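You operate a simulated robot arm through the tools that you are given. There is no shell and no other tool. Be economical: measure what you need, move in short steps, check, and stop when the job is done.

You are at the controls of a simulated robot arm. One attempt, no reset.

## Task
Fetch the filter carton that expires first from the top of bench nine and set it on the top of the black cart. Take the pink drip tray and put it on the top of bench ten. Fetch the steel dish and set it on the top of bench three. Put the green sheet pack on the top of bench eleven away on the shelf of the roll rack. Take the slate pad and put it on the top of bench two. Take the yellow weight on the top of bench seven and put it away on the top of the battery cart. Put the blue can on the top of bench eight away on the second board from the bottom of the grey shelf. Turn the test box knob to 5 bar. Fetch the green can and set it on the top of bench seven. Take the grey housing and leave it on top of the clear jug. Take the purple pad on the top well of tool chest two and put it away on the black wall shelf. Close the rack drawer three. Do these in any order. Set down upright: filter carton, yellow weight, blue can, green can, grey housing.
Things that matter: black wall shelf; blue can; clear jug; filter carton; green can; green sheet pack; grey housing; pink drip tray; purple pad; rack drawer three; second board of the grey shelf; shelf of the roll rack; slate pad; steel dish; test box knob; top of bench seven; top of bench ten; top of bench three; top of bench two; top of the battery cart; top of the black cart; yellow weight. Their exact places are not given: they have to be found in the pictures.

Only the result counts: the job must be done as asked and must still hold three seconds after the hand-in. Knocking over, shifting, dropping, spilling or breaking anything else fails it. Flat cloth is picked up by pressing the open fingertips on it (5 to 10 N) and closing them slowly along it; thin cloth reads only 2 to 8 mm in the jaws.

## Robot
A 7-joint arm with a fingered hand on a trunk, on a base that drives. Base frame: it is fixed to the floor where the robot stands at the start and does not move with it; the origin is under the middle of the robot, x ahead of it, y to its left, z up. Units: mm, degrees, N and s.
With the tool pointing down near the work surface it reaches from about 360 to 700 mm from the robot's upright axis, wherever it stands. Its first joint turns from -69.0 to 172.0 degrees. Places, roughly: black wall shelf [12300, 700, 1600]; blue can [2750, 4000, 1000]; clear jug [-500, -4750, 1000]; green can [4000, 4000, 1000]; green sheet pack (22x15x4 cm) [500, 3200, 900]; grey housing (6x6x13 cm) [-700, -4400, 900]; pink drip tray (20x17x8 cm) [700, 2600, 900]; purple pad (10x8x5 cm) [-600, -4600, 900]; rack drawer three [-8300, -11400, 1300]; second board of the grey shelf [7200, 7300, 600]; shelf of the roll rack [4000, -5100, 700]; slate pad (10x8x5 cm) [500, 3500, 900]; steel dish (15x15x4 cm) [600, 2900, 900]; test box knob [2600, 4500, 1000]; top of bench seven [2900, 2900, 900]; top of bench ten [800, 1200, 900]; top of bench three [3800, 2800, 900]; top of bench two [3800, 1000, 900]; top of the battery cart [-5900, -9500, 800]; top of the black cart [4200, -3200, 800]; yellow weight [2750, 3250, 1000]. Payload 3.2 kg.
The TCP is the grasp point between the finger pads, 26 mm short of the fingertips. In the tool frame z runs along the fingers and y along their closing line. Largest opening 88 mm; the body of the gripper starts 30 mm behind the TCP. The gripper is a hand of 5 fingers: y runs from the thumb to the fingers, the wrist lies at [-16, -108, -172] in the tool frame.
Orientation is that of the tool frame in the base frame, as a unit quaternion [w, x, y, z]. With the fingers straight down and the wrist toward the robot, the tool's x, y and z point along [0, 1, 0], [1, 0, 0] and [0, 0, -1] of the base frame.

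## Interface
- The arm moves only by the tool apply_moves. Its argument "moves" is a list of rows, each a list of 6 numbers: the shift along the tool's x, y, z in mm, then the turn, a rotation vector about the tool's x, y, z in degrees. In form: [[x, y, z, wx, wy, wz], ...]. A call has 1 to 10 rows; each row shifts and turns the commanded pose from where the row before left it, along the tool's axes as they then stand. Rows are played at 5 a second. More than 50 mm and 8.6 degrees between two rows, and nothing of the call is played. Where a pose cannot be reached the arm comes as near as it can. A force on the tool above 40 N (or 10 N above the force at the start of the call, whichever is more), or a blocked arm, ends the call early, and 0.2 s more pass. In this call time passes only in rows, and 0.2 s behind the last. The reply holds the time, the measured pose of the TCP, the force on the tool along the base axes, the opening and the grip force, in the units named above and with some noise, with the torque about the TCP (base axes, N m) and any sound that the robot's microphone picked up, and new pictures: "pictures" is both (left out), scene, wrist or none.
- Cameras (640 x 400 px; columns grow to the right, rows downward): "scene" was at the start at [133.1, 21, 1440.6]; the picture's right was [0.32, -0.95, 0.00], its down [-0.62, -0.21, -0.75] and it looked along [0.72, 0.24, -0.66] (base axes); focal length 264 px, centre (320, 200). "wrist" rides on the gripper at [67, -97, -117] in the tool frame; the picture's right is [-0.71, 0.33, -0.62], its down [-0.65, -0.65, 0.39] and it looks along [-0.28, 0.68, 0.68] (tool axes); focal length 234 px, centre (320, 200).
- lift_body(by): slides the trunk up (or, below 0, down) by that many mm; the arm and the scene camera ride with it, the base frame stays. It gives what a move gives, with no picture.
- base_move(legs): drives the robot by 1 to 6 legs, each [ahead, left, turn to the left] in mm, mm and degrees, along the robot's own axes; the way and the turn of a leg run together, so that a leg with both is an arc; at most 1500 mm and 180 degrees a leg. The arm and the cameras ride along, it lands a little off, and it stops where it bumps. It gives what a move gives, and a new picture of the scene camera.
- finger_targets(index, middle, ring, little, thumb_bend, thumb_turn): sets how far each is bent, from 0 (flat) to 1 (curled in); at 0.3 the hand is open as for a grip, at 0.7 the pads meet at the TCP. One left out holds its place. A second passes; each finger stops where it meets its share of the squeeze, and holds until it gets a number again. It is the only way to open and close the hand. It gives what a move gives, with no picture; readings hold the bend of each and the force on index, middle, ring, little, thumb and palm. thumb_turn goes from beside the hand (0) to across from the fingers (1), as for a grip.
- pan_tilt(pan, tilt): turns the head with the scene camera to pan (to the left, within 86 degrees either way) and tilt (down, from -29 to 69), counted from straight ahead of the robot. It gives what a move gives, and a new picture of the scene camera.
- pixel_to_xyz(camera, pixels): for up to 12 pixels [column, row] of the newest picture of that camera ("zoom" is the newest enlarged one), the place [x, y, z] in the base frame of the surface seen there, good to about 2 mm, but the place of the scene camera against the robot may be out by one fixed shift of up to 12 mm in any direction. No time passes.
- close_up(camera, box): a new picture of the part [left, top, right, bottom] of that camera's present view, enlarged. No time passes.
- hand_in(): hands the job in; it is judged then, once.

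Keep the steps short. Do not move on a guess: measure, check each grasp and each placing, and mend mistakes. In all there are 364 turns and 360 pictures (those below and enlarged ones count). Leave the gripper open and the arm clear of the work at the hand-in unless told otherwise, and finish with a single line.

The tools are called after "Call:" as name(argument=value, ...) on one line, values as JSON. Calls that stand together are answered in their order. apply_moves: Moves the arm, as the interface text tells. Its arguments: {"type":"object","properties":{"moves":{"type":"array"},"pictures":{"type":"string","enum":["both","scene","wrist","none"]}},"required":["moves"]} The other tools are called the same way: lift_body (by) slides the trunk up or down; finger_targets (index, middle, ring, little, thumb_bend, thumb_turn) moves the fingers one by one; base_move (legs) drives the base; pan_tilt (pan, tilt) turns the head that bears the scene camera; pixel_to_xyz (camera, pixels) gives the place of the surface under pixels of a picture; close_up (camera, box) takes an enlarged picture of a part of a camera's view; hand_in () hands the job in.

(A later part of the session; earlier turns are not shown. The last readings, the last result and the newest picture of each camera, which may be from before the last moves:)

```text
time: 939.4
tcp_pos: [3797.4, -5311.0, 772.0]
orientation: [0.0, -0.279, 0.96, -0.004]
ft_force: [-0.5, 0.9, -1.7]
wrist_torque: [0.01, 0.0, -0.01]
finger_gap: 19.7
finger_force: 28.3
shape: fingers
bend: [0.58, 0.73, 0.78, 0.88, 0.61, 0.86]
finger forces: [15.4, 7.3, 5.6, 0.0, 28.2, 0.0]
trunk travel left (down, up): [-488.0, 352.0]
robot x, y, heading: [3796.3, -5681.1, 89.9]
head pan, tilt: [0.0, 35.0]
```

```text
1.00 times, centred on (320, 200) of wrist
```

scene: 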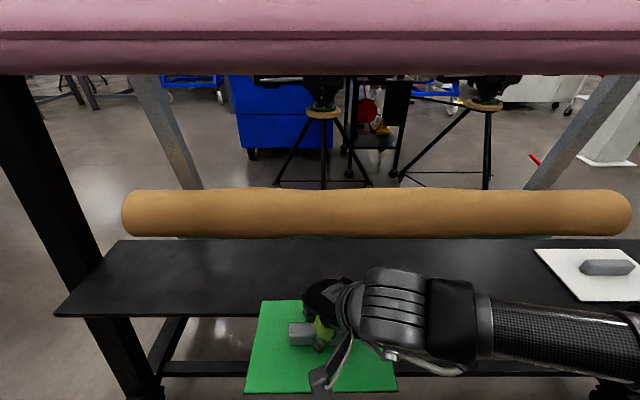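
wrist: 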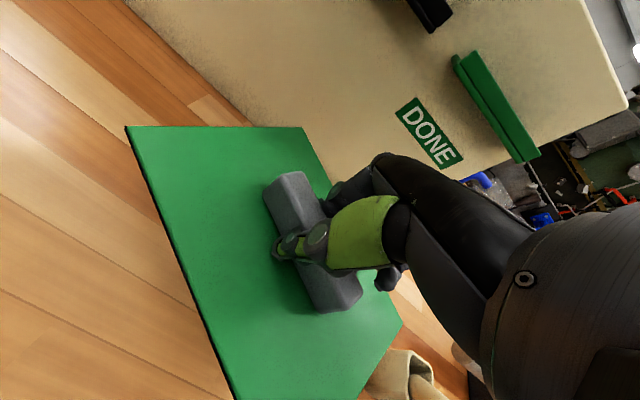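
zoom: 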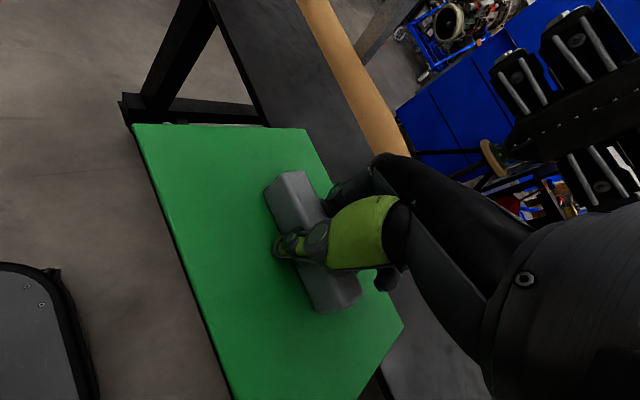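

Call:
apply_moves(moves=[[-23.4, 36.7, 0, 0, 0, 0], [-23.4, 36.7, 0, 0, 0, 0], [-23.4, 36.7, 0, 0, 0, 0], [-23.4, 36.7, 0, 0, 0, 0]], pictures="both")

Call:
pixel_to_xyz(camera="wrist", pixels=[[135, 128], [300, 130], [235, 395], [400, 325], [170, 230], [350, 100], [250, 60]])

```text
time: 940.4
tcp_pos: [3798.8, -5136.4, 770.9]
orientation: [0.001, -0.28, 0.96, -0.004]
ft_force: [0.1, 0.9, -2.1]
wrist_torque: [-0.03, 0.02, -0.03]
finger_gap: 19.7
finger_force: 28.4
shape: fingers
bend: [0.58, 0.73, 0.78, 0.88, 0.61, 0.86]
finger forces: [15.3, 7.4, 5.8, 0.0, 28.6, 0.1]
trunk travel left (down, up): [-488.0, 352.0]
robot x, y, heading: [3793.1, -5681.9, 90.3]
head pan, tilt: [0.0, 35.0]
```

scene: 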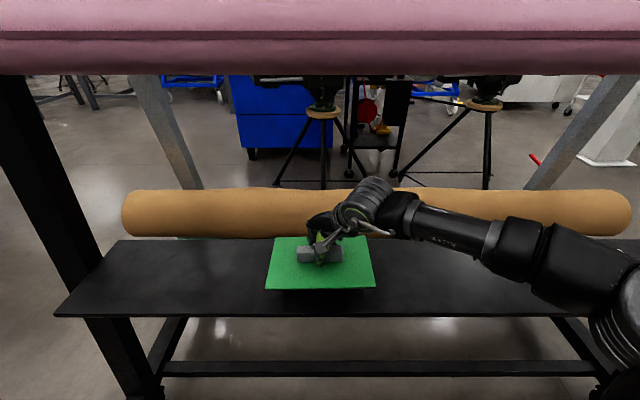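
wrist: 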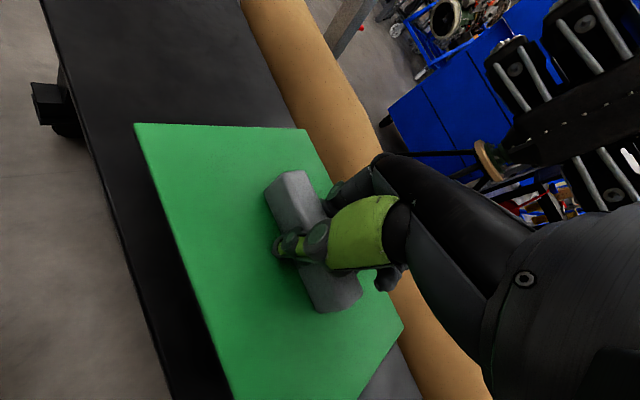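

```text
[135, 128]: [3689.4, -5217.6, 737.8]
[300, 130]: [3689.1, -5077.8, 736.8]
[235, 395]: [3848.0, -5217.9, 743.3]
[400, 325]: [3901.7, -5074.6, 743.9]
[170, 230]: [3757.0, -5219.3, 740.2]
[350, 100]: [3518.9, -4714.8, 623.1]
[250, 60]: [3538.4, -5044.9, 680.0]
```

Call:
apply_moves(moves=[[0, 0, 25, 0, 0, 0], [0, 0, 18, 0, 0, 0], [0, 0, 5, 0, 0, 0], [0, 0, 4, 0, 0, 0]], pictures="none")

```text
time: 941.4
tcp_pos: [3800.8, -5137.6, 718.9]
orientation: [0.002, -0.279, 0.96, -0.003]
ft_force: [-0.1, -0.4, -1.2]
wrist_torque: [0.02, 0.02, -0.01]
finger_gap: 19.7
finger_force: 28.4
shape: fingers
bend: [0.58, 0.73, 0.78, 0.88, 0.61, 0.86]
finger forces: [15.7, 7.6, 5.6, 0.0, 28.7, 0.0]
trunk travel left (down, up): [-488.0, 352.0]
robot x, y, heading: [3793.3, -5681.1, 89.8]
head pan, tilt: [0.0, 35.0]
```

Call:
apply_moves(moves=[[0, 0, 3, 0, 0, 0], [0, 0, 2, 0, 0, 0]], pictures="none")

Call:
finger_targets(index=0.4, middle=0.4, ring=0.4, little=0.4, thumb_bend=0.4)

Call:
apply_moves(moves=[[0, 0, -15, 0, 0, 0], [0, 0, -40, 0, 0, 0], [22, -36, -10, 0, 0, 0], [22, -36, 0, 0, 0, 0], [22, -36, 0, 0, 0, 0], [22, -36, 0, 0, 0, 0]], pictures="scene")

```text
time: 942.0
tcp_pos: [3799.0, -5137.0, 716.4]
orientation: [0.001, -0.278, 0.96, -0.001]
ft_force: [1.0, 0.5, 6.6]
wrist_torque: [0.1, 0.07, 0.02]
finger_gap: 19.7
finger_force: 30.2
shape: fingers
bend: [0.58, 0.73, 0.78, 0.88, 0.61, 0.86]
finger forces: [15.5, 7.7, 7.0, 0.0, 30.2, 0.0]
trunk travel left (down, up): [-488.0, 352.0]
robot x, y, heading: [3794.2, -5683.0, 90.1]
head pan, tilt: [0.0, 35.0]
```

```text
time: 943.0
tcp_pos: [3799.4, -5137.5, 715.2]
orientation: [0.002, -0.279, 0.96, 0.0]
ft_force: [-0.3, -0.3, 11.5]
wrist_torque: [0.44, 0.12, 0.0]
finger_gap: 66.9
finger_force: 5.2
shape: fingers
bend: [0.4, 0.4, 0.4, 0.4, 0.4, 0.95]
finger forces: [0.0, 11.8, 0.0, 0.0, 0.0, 0.0]
trunk travel left (down, up): [-488.0, 352.0]
robot x, y, heading: [3794.2, -5683.8, 90.2]
head pan, tilt: [0.0, 35.0]
```

```text
time: 944.4
tcp_pos: [3801.1, -5305.9, 780.2]
orientation: [0.002, -0.279, 0.96, -0.003]
ft_force: [1.0, -0.5, -0.1]
wrist_torque: [-0.01, -0.01, 0.0]
finger_gap: 66.7
finger_force: 0.1
shape: fingers
bend: [0.4, 0.4, 0.4, 0.4, 0.4, 0.95]
finger forces: [0.0, 0.1, 0.0, 0.0, 0.0, 0.0]
trunk travel left (down, up): [-488.0, 352.0]
robot x, y, heading: [3790.8, -5680.2, 89.8]
head pan, tilt: [0.0, 35.0]
```

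scene: 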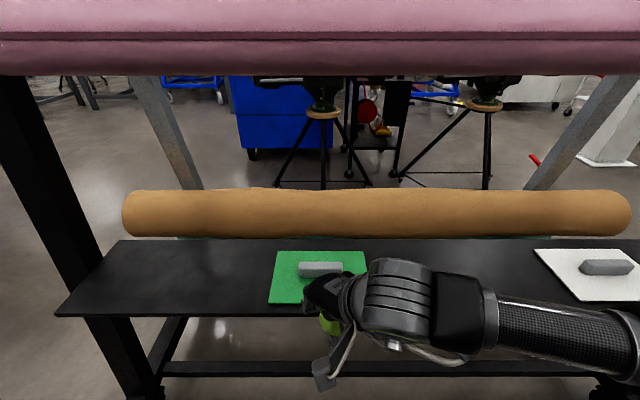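

Call:
base_move(legs=[[-280, 0, 0], [0, 0, 90]])

Call:
lift_body(by=350)

Call:
apply_moves(moves=[[0, 0, 0, 0, 0, 8], [0, 0, 0, 0, 0, 8], [0, 0, 0, 0, 0, 8], [0, 0, 0, 0, 0, 8]], pictures="none")

Call:
pan_tilt(pan=0, tilt=15)

```text
time: 950.1
tcp_pos: [3417.7, -5955.8, 778.6]
orientation: [-0.004, 0.878, -0.479, 0.001]
ft_force: [0.1, -0.1, -0.1]
wrist_torque: [-0.03, 0.01, 0.01]
finger_gap: 66.9
finger_force: 0.1
shape: fingers
bend: [0.4, 0.4, 0.4, 0.4, 0.4, 0.95]
finger forces: [0.1, 0.1, 0.0, 0.1, 0.1, 0.0]
trunk travel left (down, up): [-488.0, 352.0]
robot x, y, heading: [3798.9, -5961.1, -179.7]
head pan, tilt: [0.0, 35.0]
```

scene: 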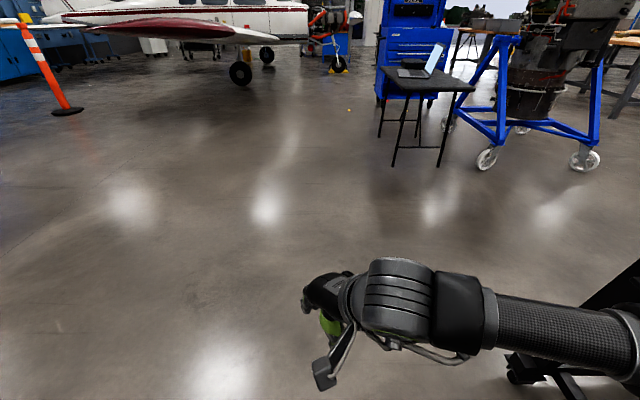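

```text
time: 953.6
tcp_pos: [3418.0, -5956.3, 1129.6]
orientation: [-0.004, 0.878, -0.479, 0.001]
ft_force: [-0.7, -0.8, 0.0]
wrist_torque: [0.02, 0.01, 0.01]
finger_gap: 66.9
finger_force: 0.0
shape: fingers
bend: [0.4, 0.4, 0.4, 0.4, 0.4, 0.95]
finger forces: [0.0, 0.0, 0.1, 0.1, 0.1, 0.0]
trunk travel left (down, up): [-838.0, 2.0]
robot x, y, heading: [3795.6, -5959.4, -179.9]
head pan, tilt: [0.0, 35.0]
```

```text
time: 954.6
tcp_pos: [3418.7, -5957.7, 1129.4]
orientation: [-0.003, 0.711, -0.703, 0.0]
ft_force: [0.8, -0.2, -0.2]
wrist_torque: [0.0, 0.02, -0.01]
finger_gap: 66.9
finger_force: 0.0
shape: fingers
bend: [0.4, 0.4, 0.4, 0.4, 0.4, 0.95]
finger forces: [0.0, 0.0, 0.0, 0.0, 0.1, 0.0]
trunk travel left (down, up): [-838.0, 2.0]
robot x, y, heading: [3795.8, -5961.0, -179.6]
head pan, tilt: [0.0, 35.0]
```

```text
time: 955.4
tcp_pos: [3418.2, -5956.5, 1129.5]
orientation: [-0.003, 0.713, -0.701, 0.001]
ft_force: [-0.6, 0.2, -0.7]
wrist_torque: [0.0, -0.01, -0.03]
finger_gap: 66.9
finger_force: 0.0
shape: fingers
bend: [0.4, 0.4, 0.4, 0.4, 0.4, 0.95]
finger forces: [0.0, 0.1, 0.1, 0.0, 0.0, 0.0]
trunk travel left (down, up): [-838.0, 2.0]
robot x, y, heading: [3794.9, -5958.5, -179.8]
head pan, tilt: [0.0, 15.0]
```

scene: 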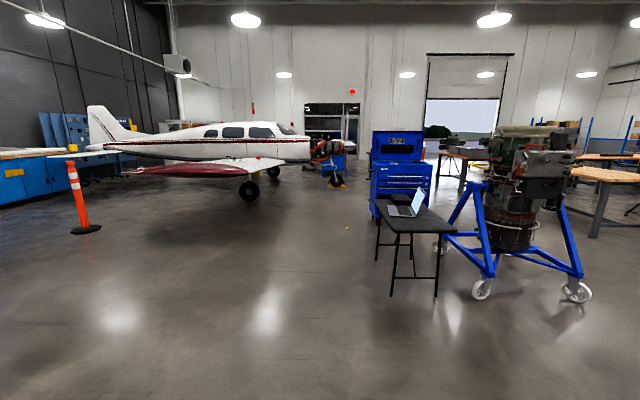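

Call:
pixel_to_xyz(camera="scene", pixels=[[376, 175], [430, 165], [375, 222], [392, 295], [436, 295], [377, 258], [248, 195], [240, 170], [85, 230], [443, 245]])

Call:
close_up(camera="scene", box=[350, 120, 470, 220])

```text
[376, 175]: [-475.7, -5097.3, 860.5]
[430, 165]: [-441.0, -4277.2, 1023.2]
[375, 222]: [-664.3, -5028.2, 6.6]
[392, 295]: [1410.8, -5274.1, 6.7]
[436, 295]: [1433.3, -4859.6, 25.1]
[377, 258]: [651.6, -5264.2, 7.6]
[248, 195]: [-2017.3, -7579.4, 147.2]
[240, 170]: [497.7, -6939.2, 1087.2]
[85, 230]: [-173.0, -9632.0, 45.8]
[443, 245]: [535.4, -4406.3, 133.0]
```

```text
4.00 times, centred on (410, 170) of scene
```

zoom: 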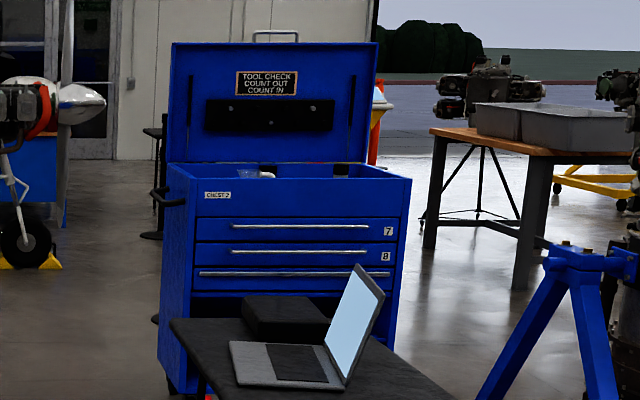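

Call:
base_move(legs=[[1400, 0, 0], [1400, 0, 0], [850, 0, 0], [0, -1300, 0]])

Call:
pan_tilt(pan=10, tilt=40)

Call:
close_up(camera="wrist", box=[0, 0, 640, 400])

```text
time: 979.2
tcp_pos: [-206.0, -4637.0, 1129.4]
orientation: [0.003, -0.703, 0.711, 0.001]
ft_force: [0.3, -0.2, 0.3]
wrist_torque: [0.01, -0.01, 0.0]
finger_gap: 66.8
finger_force: 0.1
shape: fingers
bend: [0.4, 0.4, 0.4, 0.4, 0.4, 0.95]
finger forces: [0.0, 0.1, 0.0, 0.0, 0.0, 0.0]
trunk travel left (down, up): [-838.0, 2.0]
robot x, y, heading: [173.3, -4654.6, 178.9]
head pan, tilt: [0.0, 15.0]
```

scene: 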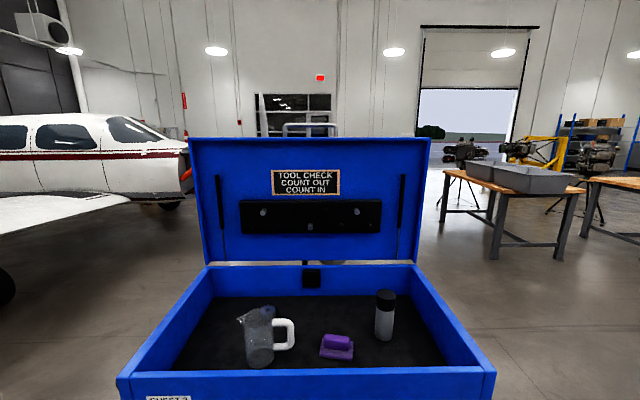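

```text
time: 980.1
tcp_pos: [-205.0, -4636.0, 1130.1]
orientation: [0.003, -0.703, 0.711, 0.0]
ft_force: [-0.1, 1.3, 0.9]
wrist_torque: [-0.04, 0.0, -0.02]
finger_gap: 67.2
finger_force: 0.1
shape: fingers
bend: [0.4, 0.4, 0.4, 0.4, 0.4, 0.95]
finger forces: [0.1, 0.0, 0.0, 0.1, 0.0, 0.0]
trunk travel left (down, up): [-838.0, 2.0]
robot x, y, heading: [165.4, -4645.5, 179.3]
head pan, tilt: [10.0, 40.0]
```

scene: 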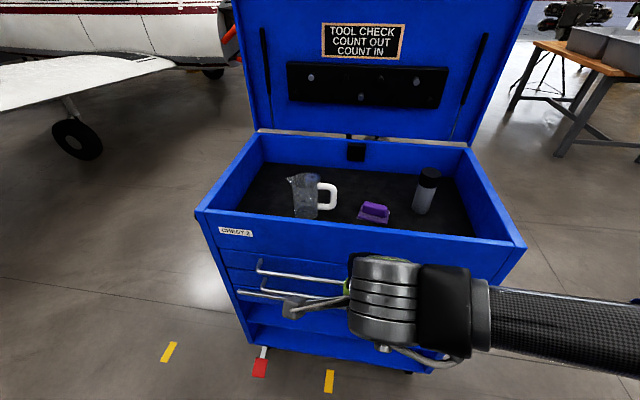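

```text
1.00 times, centred on (320, 200) of wrist
```

zoom: 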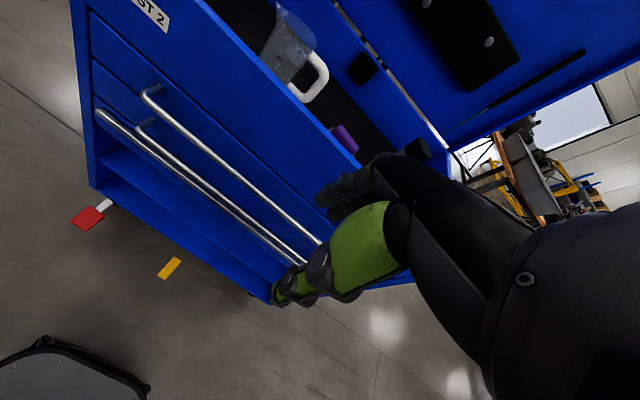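

Call:
close_up(camera="scene", box=[265, 150, 465, 250])

Call:
pixel_to_xyz(camera="scene", pixels=[[305, 178], [305, 210], [330, 192], [375, 208], [428, 175], [424, 195], [420, 212], [260, 150], [460, 160], [230, 205], [500, 230], [305, 150]])

```text
3.20 times, centred on (365, 200) of scene
```

zoom: 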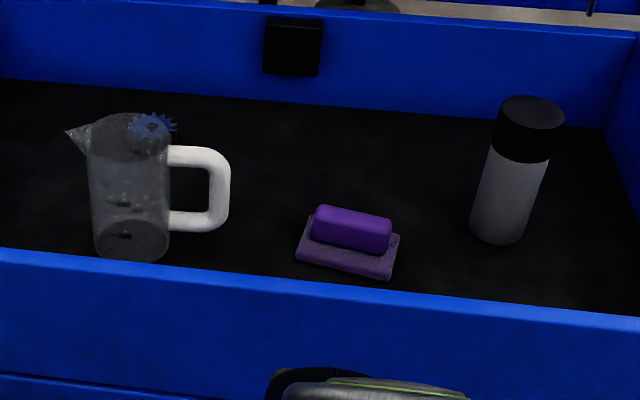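

```text
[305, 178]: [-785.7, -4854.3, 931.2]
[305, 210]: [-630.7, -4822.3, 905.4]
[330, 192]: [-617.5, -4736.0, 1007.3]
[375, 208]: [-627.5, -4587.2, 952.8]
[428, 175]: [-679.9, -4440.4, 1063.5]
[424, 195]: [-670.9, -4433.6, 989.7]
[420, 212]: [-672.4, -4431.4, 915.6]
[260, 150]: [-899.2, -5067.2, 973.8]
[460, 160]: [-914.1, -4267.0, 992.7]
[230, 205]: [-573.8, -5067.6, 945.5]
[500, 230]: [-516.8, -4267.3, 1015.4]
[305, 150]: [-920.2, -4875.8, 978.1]
```

Call:
base_move(legs=[[270, 0, 0.8]])

Call:
close_up(camera="wrist", box=[0, 0, 640, 400])

```text
time: 982.0
tcp_pos: [-470.2, -4638.1, 1130.6]
orientation: [-0.005, 0.709, -0.706, 0.0]
ft_force: [0.0, -0.5, -0.1]
wrist_torque: [0.01, -0.01, 0.02]
finger_gap: 66.8
finger_force: 0.0
shape: fingers
bend: [0.4, 0.4, 0.4, 0.4, 0.4, 0.95]
finger forces: [0.0, 0.0, 0.0, 0.0, 0.0, 0.0]
trunk travel left (down, up): [-838.0, 2.0]
robot x, y, heading: [-93.2, -4644.8, 179.8]
head pan, tilt: [10.0, 40.0]
```

scene: 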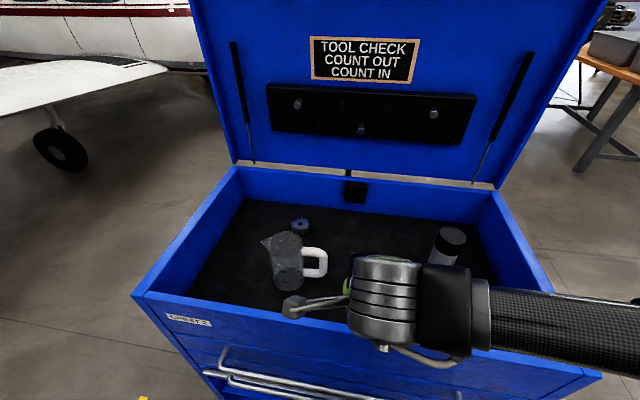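

```text
1.00 times, centred on (320, 200) of wrist
```

zoom: 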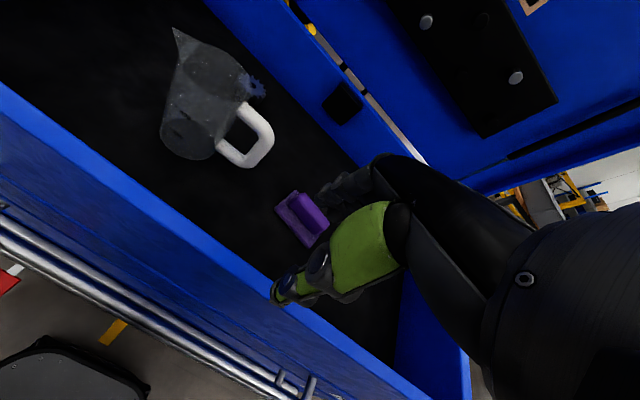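

Call:
close_up(camera="wrist", box=[140, 20, 290, 180])

Call:
pixel_to_xyz(camera="zoom", pixels=[[300, 100], [260, 110], [350, 120], [370, 170], [250, 170], [300, 150], [440, 240], [500, 280], [190, 260], [420, 130]])

```text
2.50 times, centred on (215, 100) of wrist
```

zoom: 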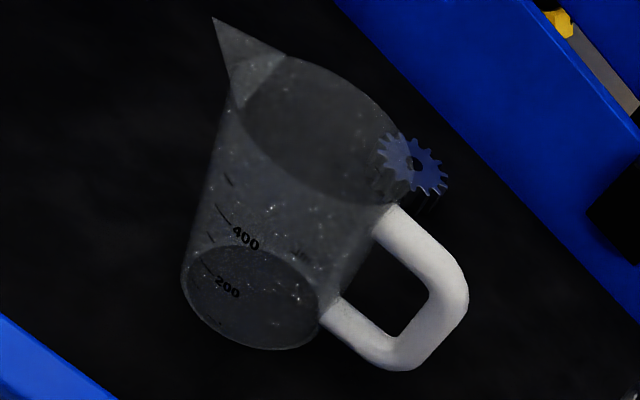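

```text
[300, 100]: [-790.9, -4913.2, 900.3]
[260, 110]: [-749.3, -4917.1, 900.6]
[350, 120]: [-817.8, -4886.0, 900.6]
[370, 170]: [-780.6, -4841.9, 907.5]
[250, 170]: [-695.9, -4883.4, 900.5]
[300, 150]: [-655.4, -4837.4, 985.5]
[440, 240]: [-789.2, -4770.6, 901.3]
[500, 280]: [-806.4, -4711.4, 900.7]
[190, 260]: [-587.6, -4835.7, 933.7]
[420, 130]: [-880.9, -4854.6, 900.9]
```

Call:
base_move(legs=[[0, -190, 0]])

Call:
close_up(camera="wrist", box=[0, 0, 640, 400])

```text
time: 983.5
tcp_pos: [-468.6, -4453.3, 1130.3]
orientation: [-0.004, 0.71, -0.705, 0.0]
ft_force: [-0.9, -0.4, -0.3]
wrist_torque: [-0.01, -0.04, -0.01]
finger_gap: 66.6
finger_force: 0.0
shape: fingers
bend: [0.4, 0.4, 0.4, 0.4, 0.4, 0.95]
finger forces: [0.1, 0.0, 0.0, 0.1, 0.0, 0.0]
trunk travel left (down, up): [-838.0, 2.0]
robot x, y, heading: [-94.4, -4458.2, 180.1]
head pan, tilt: [10.0, 40.0]
```

scene: 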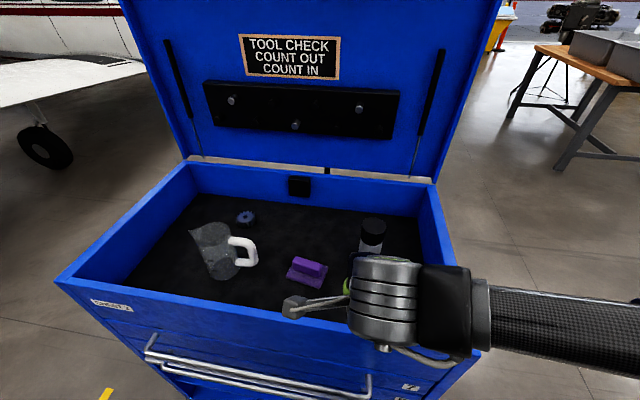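

```text
1.00 times, centred on (320, 200) of wrist
```

zoom: 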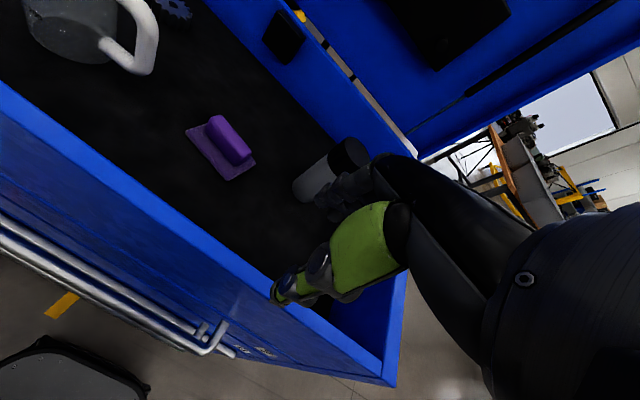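

Call:
finger_targets(index=0.25, middle=0.25, ring=0.25, little=0.25, thumb_bend=0.25)

Call:
apply_moves(moves=[[0, 45, 0, 0, 0, 0], [0, 45, 0, 0, 0, 0], [0, 45, 0, 0, 0, 0], [0, 35, 0, 0, 0, 0]], pictures="wrist")

```text
time: 984.5
tcp_pos: [-468.9, -4453.3, 1128.8]
orientation: [-0.003, 0.709, -0.705, 0.0]
ft_force: [-0.2, -0.1, -0.2]
wrist_torque: [-0.02, 0.02, -0.02]
finger_gap: 97.2
finger_force: 0.0
shape: fingers
bend: [0.25, 0.25, 0.25, 0.25, 0.25, 0.95]
finger forces: [0.1, 0.1, 0.0, 0.0, 0.0, 0.0]
trunk travel left (down, up): [-838.0, 2.0]
robot x, y, heading: [-94.0, -4464.0, 180.0]
head pan, tilt: [10.0, 40.0]
```

```text
time: 985.5
tcp_pos: [-641.2, -4453.9, 1129.0]
orientation: [-0.006, 0.71, -0.705, 0.0]
ft_force: [-0.2, 0.3, -0.7]
wrist_torque: [0.01, 0.0, -0.04]
finger_gap: 97.4
finger_force: 0.0
shape: fingers
bend: [0.25, 0.25, 0.25, 0.25, 0.25, 0.95]
finger forces: [0.1, 0.0, 0.0, 0.0, 0.0, 0.0]
trunk travel left (down, up): [-838.0, 2.0]
robot x, y, heading: [-96.4, -4463.7, 179.7]
head pan, tilt: [10.0, 40.0]
```

wrist: 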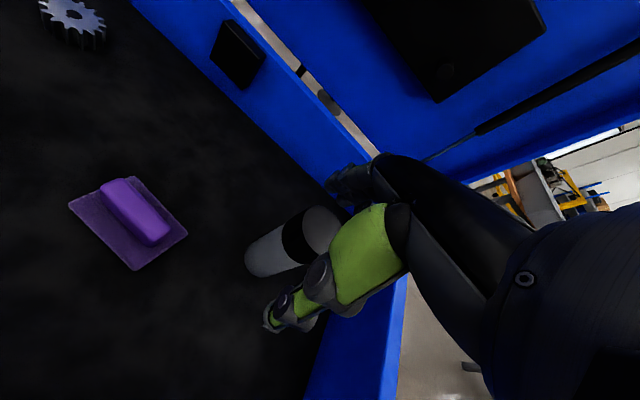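

Call:
close_up(camera="wrist", box=[225, 180, 353, 300])

Call:
pixel_to_xyz(camera="wrist", pixels=[[318, 222], [330, 235], [305, 215], [325, 210], [290, 235], [268, 250], [248, 258], [270, 228], [275, 272], [335, 245]])

```text
3.33 times, centred on (289, 240) of wrist
```

zoom: 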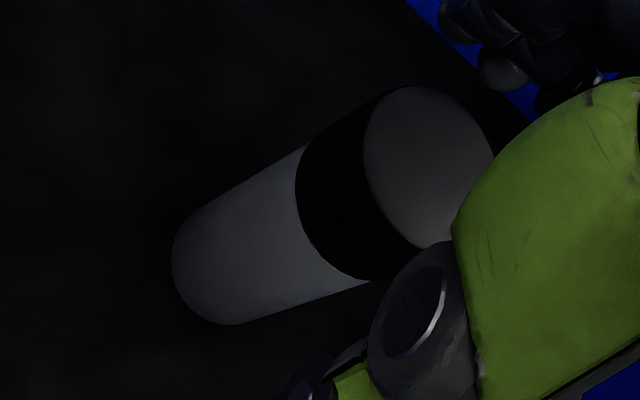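

```text
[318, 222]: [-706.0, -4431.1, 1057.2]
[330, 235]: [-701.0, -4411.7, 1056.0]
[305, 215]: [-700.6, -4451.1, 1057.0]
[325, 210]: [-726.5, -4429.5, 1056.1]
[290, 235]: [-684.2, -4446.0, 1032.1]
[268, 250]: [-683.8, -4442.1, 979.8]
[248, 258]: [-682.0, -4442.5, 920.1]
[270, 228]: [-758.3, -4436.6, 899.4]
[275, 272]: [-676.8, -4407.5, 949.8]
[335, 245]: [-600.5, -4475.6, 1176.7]
```

Call:
apply_moves(moves=[[-12, 32, 0, 0, 0, 0], [-12, 32, 0, 0, 0, 0], [0, 0, 35, 0, 0, 0], [0, 0, 35, 0, 0, 0]], pictures="wrist")

```text
time: 986.5
tcp_pos: [-703.6, -4429.7, 1056.6]
orientation: [-0.004, 0.709, -0.705, 0.0]
ft_force: [0.0, 0.0, 0.1]
wrist_torque: [0.01, -0.02, -0.01]
finger_gap: 97.5
finger_force: 0.0
shape: fingers
bend: [0.25, 0.25, 0.25, 0.25, 0.25, 0.95]
finger forces: [0.0, 0.1, 0.0, 0.0, 0.0, 0.0]
trunk travel left (down, up): [-838.0, 2.0]
robot x, y, heading: [-95.1, -4459.1, 179.6]
head pan, tilt: [10.0, 40.0]
```

wrist: 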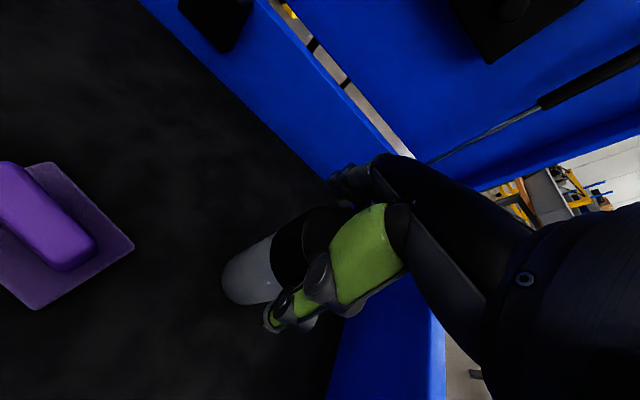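

Call:
apply_moves(moves=[[0, 0, 13, 0, 0, 0], [0, 0, 12, 0, 0, 0]], pictures="none")

Call:
finger_targets(index=0.65, middle=0.65, ring=0.65, little=0.65, thumb_bend=0.65)

Call:
apply_moves(moves=[[0, 0, -10, 0, 0, 0], [0, 0, -40, 0, 0, 0], [0, 0, -45, 0, 0, 0], [0, 0, -45, 0, 0, 0]], pictures="both")

```text
time: 987.1
tcp_pos: [-703.7, -4428.9, 1033.6]
orientation: [-0.004, 0.709, -0.705, 0.0]
ft_force: [-0.4, 0.9, -0.7]
wrist_torque: [-0.02, 0.01, 0.03]
finger_gap: 97.5
finger_force: 0.1
shape: fingers
bend: [0.25, 0.25, 0.25, 0.25, 0.25, 0.95]
finger forces: [0.0, 0.0, 0.1, 0.0, 0.0, 0.0]
trunk travel left (down, up): [-838.0, 2.0]
robot x, y, heading: [-93.5, -4460.0, 179.9]
head pan, tilt: [10.0, 40.0]
```

```text
time: 988.1
tcp_pos: [-703.4, -4429.1, 1032.9]
orientation: [-0.004, 0.709, -0.705, 0.0]
ft_force: [-1.1, 0.5, 1.9]
wrist_torque: [0.17, 0.09, 0.08]
finger_gap: 56.1
finger_force: 32.0
shape: fingers
bend: [0.5, 0.51, 0.56, 0.65, 0.46, 0.93]
finger forces: [16.9, 8.8, 6.3, 0.0, 32.0, 0.0]
trunk travel left (down, up): [-838.0, 2.0]
robot x, y, heading: [-96.2, -4460.7, 179.7]
head pan, tilt: [10.0, 40.0]
```

```text
time: 989.1
tcp_pos: [-704.8, -4430.8, 1170.0]
orientation: [-0.005, 0.71, -0.704, 0.0]
ft_force: [-0.3, 0.1, -4.1]
wrist_torque: [-0.03, 0.02, 0.01]
finger_gap: 55.6
finger_force: 30.9
shape: fingers
bend: [0.5, 0.52, 0.56, 0.65, 0.46, 0.92]
finger forces: [14.8, 9.3, 5.9, 0.0, 30.8, 0.0]
trunk travel left (down, up): [-838.0, 2.0]
robot x, y, heading: [-93.1, -4458.5, 179.7]
head pan, tilt: [10.0, 40.0]
```

scene: 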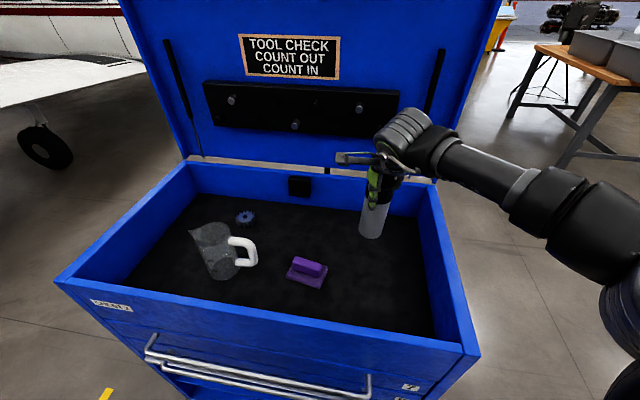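
wrist: 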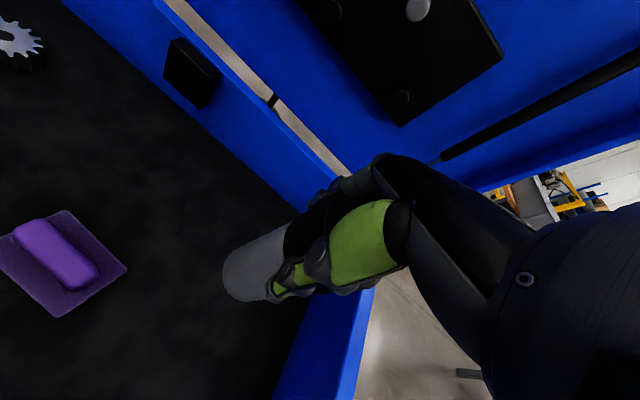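

Call:
apply_moves(moves=[[0, -30, -25, 0, 0, 0], [0, -30, -20, 0, 0, 0], [0, -22, 0, 0, 0, 0]], pictures="none")

Call:
base_move(legs=[[0, 290, 0]])

Call:
close_up(camera="wrist", box=[0, 0, 640, 400])

```text
time: 989.9
tcp_pos: [-623.2, -4430.7, 1217.8]
orientation: [-0.004, 0.709, -0.705, 0.001]
ft_force: [-0.1, 1.1, -4.2]
wrist_torque: [0.05, -0.02, -0.02]
finger_gap: 55.0
finger_force: 30.2
shape: fingers
bend: [0.5, 0.52, 0.57, 0.65, 0.47, 0.92]
finger forces: [14.2, 9.4, 6.1, 0.1, 30.4, 0.1]
trunk travel left (down, up): [-838.0, 2.0]
robot x, y, heading: [-95.7, -4459.6, 179.5]
head pan, tilt: [10.0, 40.0]
```

```text
time: 992.0
tcp_pos: [-624.6, -4727.9, 1219.3]
orientation: [-0.004, 0.71, -0.704, 0.001]
ft_force: [-0.3, 0.1, -4.9]
wrist_torque: [0.0, 0.06, 0.01]
finger_gap: 55.1
finger_force: 29.6
shape: fingers
bend: [0.5, 0.52, 0.57, 0.65, 0.47, 0.92]
finger forces: [13.9, 9.7, 6.0, 0.0, 30.0, 0.0]
trunk travel left (down, up): [-838.0, 2.0]
robot x, y, heading: [-94.0, -4756.0, 180.2]
head pan, tilt: [10.0, 40.0]
```

scene: 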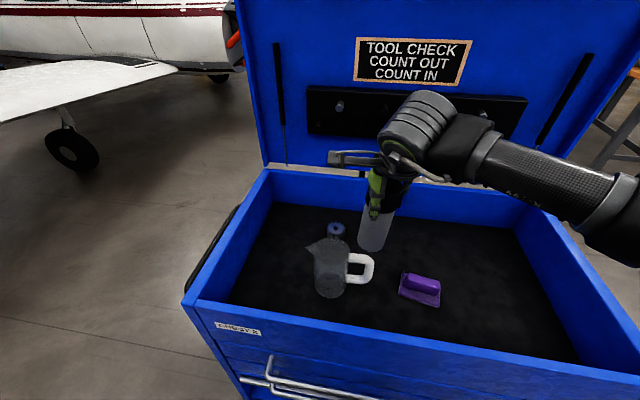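

```text
1.00 times, centred on (320, 200) of wrist
```

zoom: 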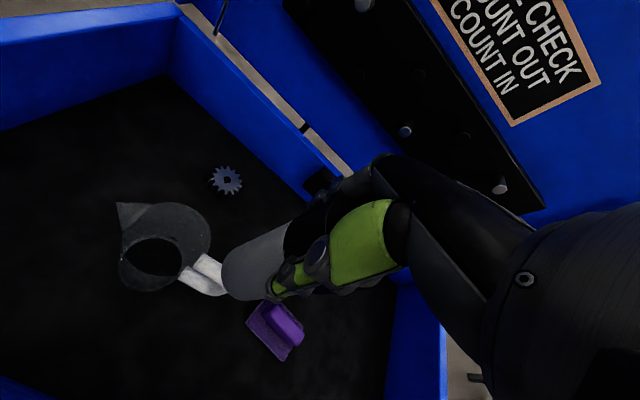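

Call:
close_up(camera="wrist", box=[95, 180, 255, 310])

Call:
pixel_to_xyz(camera="zoom", pixels=[[320, 115], [380, 130], [420, 200], [420, 320], [400, 290], [230, 270], [300, 120], [210, 130], [110, 90], [250, 200], [440, 300]])

```text
3.08 times, centred on (175, 245) of wrist
```

zoom: 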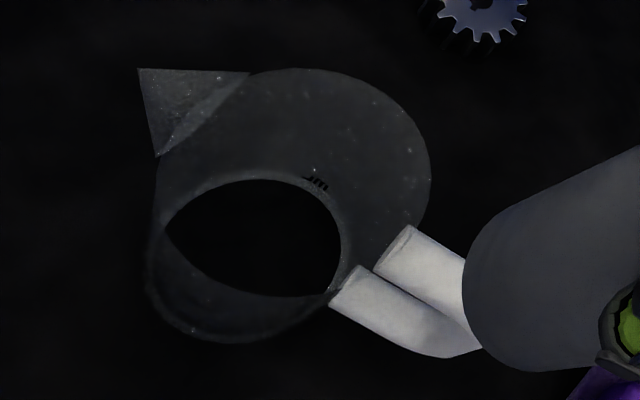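

```text
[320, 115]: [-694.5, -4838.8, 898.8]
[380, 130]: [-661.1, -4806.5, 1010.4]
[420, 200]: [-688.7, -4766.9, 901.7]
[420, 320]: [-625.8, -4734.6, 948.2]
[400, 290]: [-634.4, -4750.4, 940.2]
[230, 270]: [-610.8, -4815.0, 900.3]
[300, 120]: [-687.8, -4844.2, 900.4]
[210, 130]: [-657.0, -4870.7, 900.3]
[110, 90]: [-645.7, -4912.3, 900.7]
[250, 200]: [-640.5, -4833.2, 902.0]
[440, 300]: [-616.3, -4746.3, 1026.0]
```

Call:
apply_moves(moves=[[42, 1, 0, 0, 0, 0], [42, 1, 0, 0, 0, 0]], pictures="both")

Call:
close_up(camera="scene", box=[280, 150, 440, 310])

```text
time: 992.6
tcp_pos: [-626.3, -4813.9, 1218.6]
orientation: [-0.006, 0.711, -0.704, 0.0]
ft_force: [-0.6, -0.9, -5.2]
wrist_torque: [0.02, 0.02, -0.02]
finger_gap: 54.6
finger_force: 28.9
shape: fingers
bend: [0.5, 0.52, 0.57, 0.65, 0.47, 0.92]
finger forces: [12.8, 9.9, 6.5, 0.0, 29.3, 0.1]
trunk travel left (down, up): [-838.0, 2.0]
robot x, y, heading: [-94.7, -4756.1, 179.8]
head pan, tilt: [10.0, 40.0]
```

scene: 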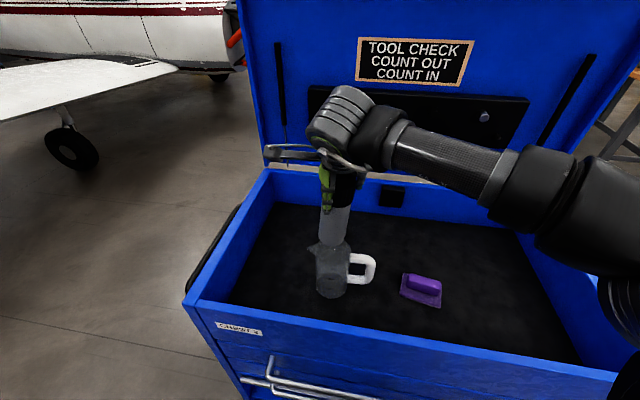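
wrist: 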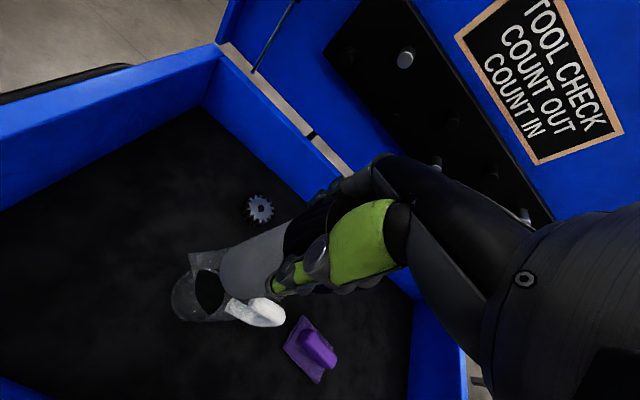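

```text
2.50 times, centred on (360, 230) of scene
```

zoom: 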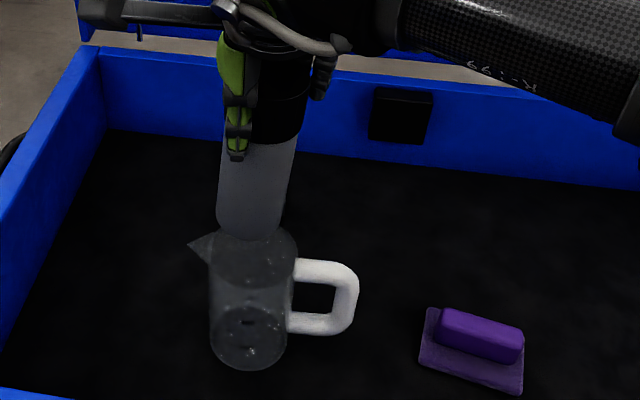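

Call:
apply_moves(moves=[[0, -2, 20, 0, 0, 0], [0, 0, 12, 0, 0, 0], [0, 0, 5, 0, 0, 0], [0, 0, 4, 0, 0, 0]], pictures="none")

Call:
apply_moves(moves=[[0, 0, 2, 0, 0, 0], [0, 0, 2, 0, 0, 0], [0, 0, 2, 0, 0, 0]], pictures="none")

```text
time: 993.6
tcp_pos: [-623.5, -4813.2, 1176.3]
orientation: [-0.003, 0.71, -0.704, 0.0]
ft_force: [-0.1, 0.4, -3.3]
wrist_torque: [0.04, -0.01, -0.04]
finger_gap: 54.4
finger_force: 29.6
shape: fingers
bend: [0.5, 0.52, 0.57, 0.65, 0.47, 0.92]
finger forces: [13.1, 9.6, 6.8, 0.0, 29.3, 0.0]
trunk travel left (down, up): [-838.0, 2.0]
robot x, y, heading: [-90.0, -4754.7, 180.0]
head pan, tilt: [10.0, 40.0]
```

```text
time: 994.4
tcp_pos: [-621.9, -4812.9, 1175.8]
orientation: [0.0, 0.71, -0.704, -0.002]
ft_force: [-0.4, -1.8, 13.3]
wrist_torque: [0.19, 0.01, 0.02]
finger_gap: 54.4
finger_force: 31.3
shape: fingers
bend: [0.5, 0.52, 0.57, 0.65, 0.47, 0.92]
finger forces: [15.0, 8.7, 7.8, 0.0, 32.4, 0.0]
trunk travel left (down, up): [-838.0, 2.0]
robot x, y, heading: [-98.4, -4755.2, 180.0]
head pan, tilt: [10.0, 40.0]
```

Solid contact on the jug top. Relieve slightly and look before releasing.

Call:
apply_moves(moves=[[0, 0, -3, 0, 0, 0]], pictures="both")

Call:
close_up(camera="scene", box=[280, 150, 440, 310])

```text
time: 994.8
tcp_pos: [-623.1, -4812.0, 1174.9]
orientation: [-0.004, 0.71, -0.704, 0.0]
ft_force: [-0.9, -1.3, 10.3]
wrist_torque: [0.19, 0.06, 0.01]
finger_gap: 54.1
finger_force: 30.9
shape: fingers
bend: [0.5, 0.52, 0.57, 0.65, 0.47, 0.92]
finger forces: [14.1, 9.1, 7.6, 0.1, 31.0, 0.0]
trunk travel left (down, up): [-838.0, 2.0]
robot x, y, heading: [-92.6, -4756.8, 180.2]
head pan, tilt: [10.0, 40.0]
```

scene: 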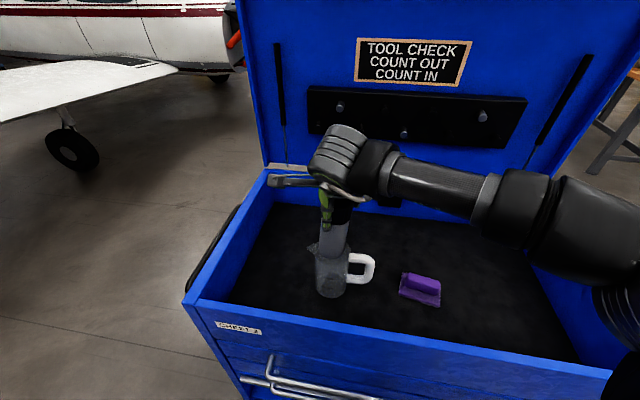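
wrist: 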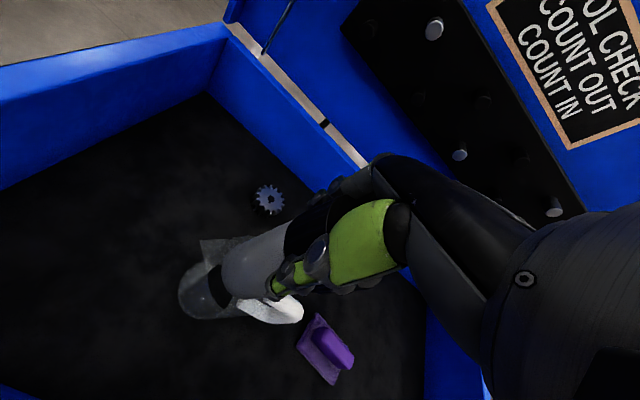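

```text
2.50 times, centred on (360, 230) of scene
```

zoom: 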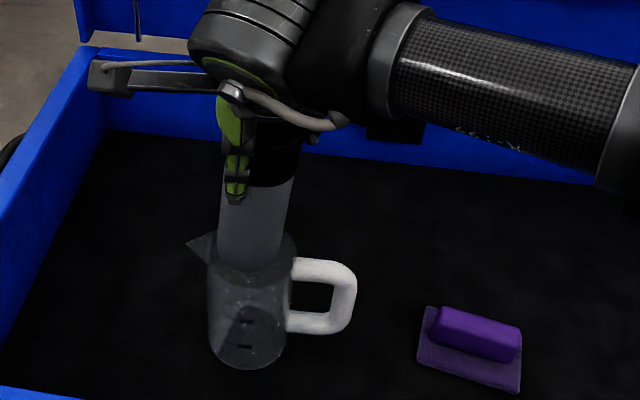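

Call:
apply_moves(moves=[[0, 0, -2, 0, 0, 0]], pictures="none")

Call:
finger_targets(index=0.28, middle=0.28, ring=0.28, little=0.28, thumb_bend=0.28)

Call:
apply_moves(moves=[[0, 0, -10, 0, 0, 0], [0, 0, -30, 0, 0, 0], [0, 0, -45, 0, 0, 0]], pictures="both")

```text
time: 995.2
tcp_pos: [-622.7, -4813.1, 1176.1]
orientation: [-0.006, 0.71, -0.704, 0.001]
ft_force: [0.1, 0.5, 3.2]
wrist_torque: [0.08, 0.0, -0.02]
finger_gap: 54.1
finger_force: 29.7
shape: fingers
bend: [0.5, 0.52, 0.57, 0.65, 0.47, 0.92]
finger forces: [13.6, 9.5, 7.4, 0.1, 30.1, 0.0]
trunk travel left (down, up): [-838.0, 2.0]
robot x, y, heading: [-93.2, -4756.6, 180.0]
head pan, tilt: [10.0, 40.0]
```

```text
time: 996.2
tcp_pos: [-623.3, -4813.3, 1175.1]
orientation: [-0.004, 0.71, -0.705, 0.0]
ft_force: [0.3, -1.2, 0.5]
wrist_torque: [0.0, 0.02, 0.01]
finger_gap: 91.4
finger_force: 0.1
shape: fingers
bend: [0.28, 0.28, 0.28, 0.28, 0.28, 0.95]
finger forces: [0.0, 0.0, 0.0, 0.0, 0.0, 0.1]
trunk travel left (down, up): [-838.0, 2.0]
robot x, y, heading: [-94.0, -4756.9, 180.1]
head pan, tilt: [10.0, 40.0]
```

```text
time: 997.0
tcp_pos: [-624.7, -4815.6, 1261.8]
orientation: [-0.003, 0.71, -0.704, 0.0]
ft_force: [0.2, 0.0, 0.6]
wrist_torque: [0.0, 0.01, 0.02]
finger_gap: 91.8
finger_force: 0.0
shape: fingers
bend: [0.28, 0.28, 0.28, 0.28, 0.28, 0.95]
finger forces: [0.1, 0.0, 0.0, 0.0, 0.0, 0.0]
trunk travel left (down, up): [-838.0, 2.0]
robot x, y, heading: [-94.5, -4754.9, 180.1]
head pan, tilt: [10.0, 40.0]
```

scene: 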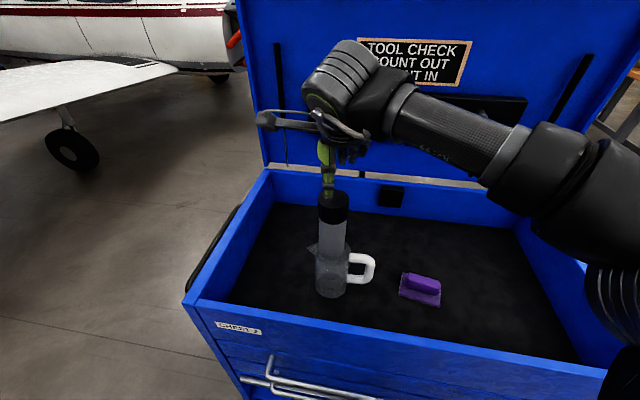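
wrist: 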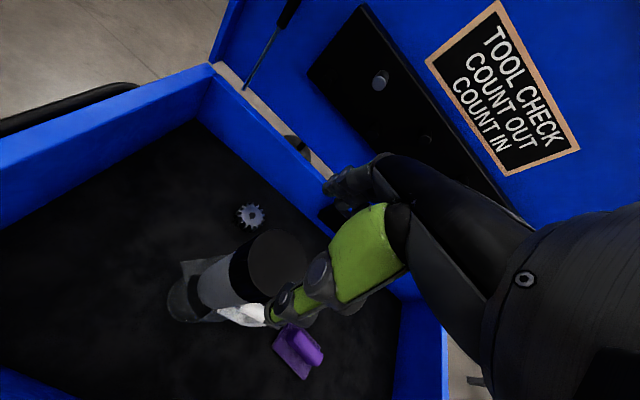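

Call:
apply_moves(moves=[[0, 0, -20, 0, 0, 0], [0, -40, 0, 0, 0, 0], [0, -45, 0, 0, 0, 0], [0, -45, 0, 0, 0, 0]], pictures="none")

Call:
base_move(legs=[[0, -170, 0]])

Call:
close_up(camera="wrist", box=[0, 0, 640, 400])

```text
time: 998.0
tcp_pos: [-488.9, -4811.4, 1281.7]
orientation: [-0.003, 0.71, -0.704, -0.001]
ft_force: [1.0, 0.6, 0.4]
wrist_torque: [-0.03, 0.01, 0.02]
finger_gap: 91.7
finger_force: 0.0
shape: fingers
bend: [0.28, 0.28, 0.28, 0.28, 0.28, 0.95]
finger forces: [0.0, 0.1, 0.0, 0.1, 0.0, 0.0]
trunk travel left (down, up): [-838.0, 2.0]
robot x, y, heading: [-95.1, -4756.1, 179.7]
head pan, tilt: [10.0, 40.0]
```

```text
time: 999.4
tcp_pos: [-491.9, -4641.7, 1280.7]
orientation: [-0.005, 0.711, -0.703, -0.001]
ft_force: [0.2, 0.1, -0.6]
wrist_torque: [0.01, 0.03, 0.02]
finger_gap: 91.9
finger_force: 0.1
shape: fingers
bend: [0.28, 0.28, 0.28, 0.28, 0.28, 0.95]
finger forces: [0.0, 0.1, 0.0, 0.0, 0.0, 0.0]
trunk travel left (down, up): [-838.0, 2.0]
robot x, y, heading: [-95.1, -4585.5, 179.9]
head pan, tilt: [10.0, 40.0]
```

scene: 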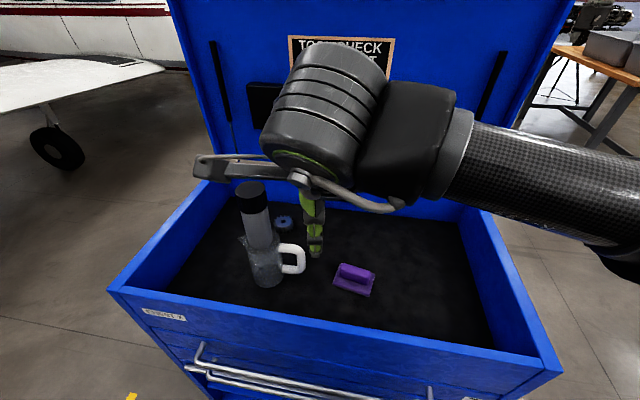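

```text
1.00 times, centred on (320, 200) of wrist
```

zoom: 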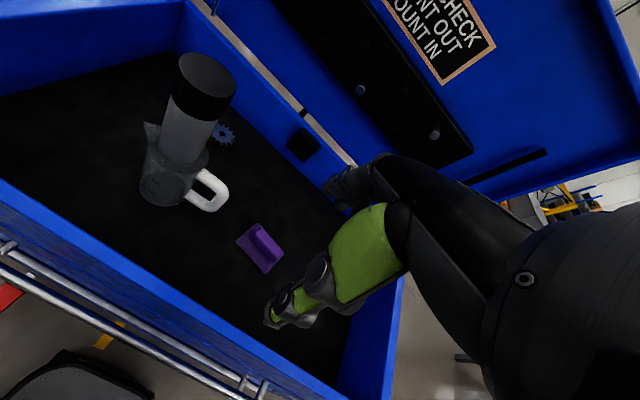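

Call:
close_up(camera="wrist", box=[225, 210, 305, 285])

Call:
pixel_to_xyz(camera="zoom", pixels=[[290, 120], [400, 290], [345, 205], [230, 150], [310, 330], [250, 180], [330, 170], [380, 240], [130, 170], [430, 300]])

```text
5.33 times, centred on (265, 248) of wrist
```

zoom: 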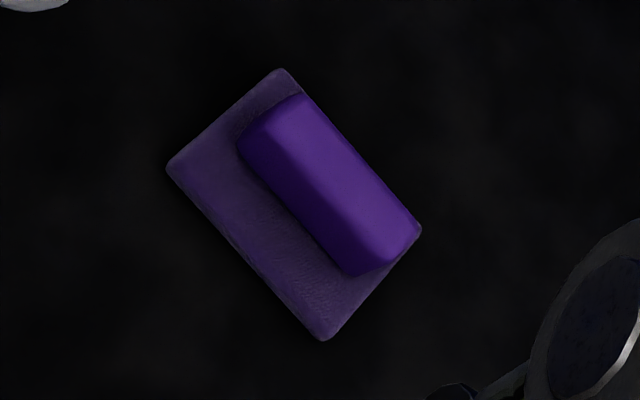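

```text
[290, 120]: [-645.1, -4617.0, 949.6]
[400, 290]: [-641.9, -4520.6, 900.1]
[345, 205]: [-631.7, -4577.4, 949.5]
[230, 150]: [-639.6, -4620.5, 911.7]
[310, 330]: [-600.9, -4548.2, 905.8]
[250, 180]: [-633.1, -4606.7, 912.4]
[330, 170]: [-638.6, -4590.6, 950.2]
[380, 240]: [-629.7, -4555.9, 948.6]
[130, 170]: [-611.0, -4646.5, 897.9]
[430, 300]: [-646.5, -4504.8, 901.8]
```

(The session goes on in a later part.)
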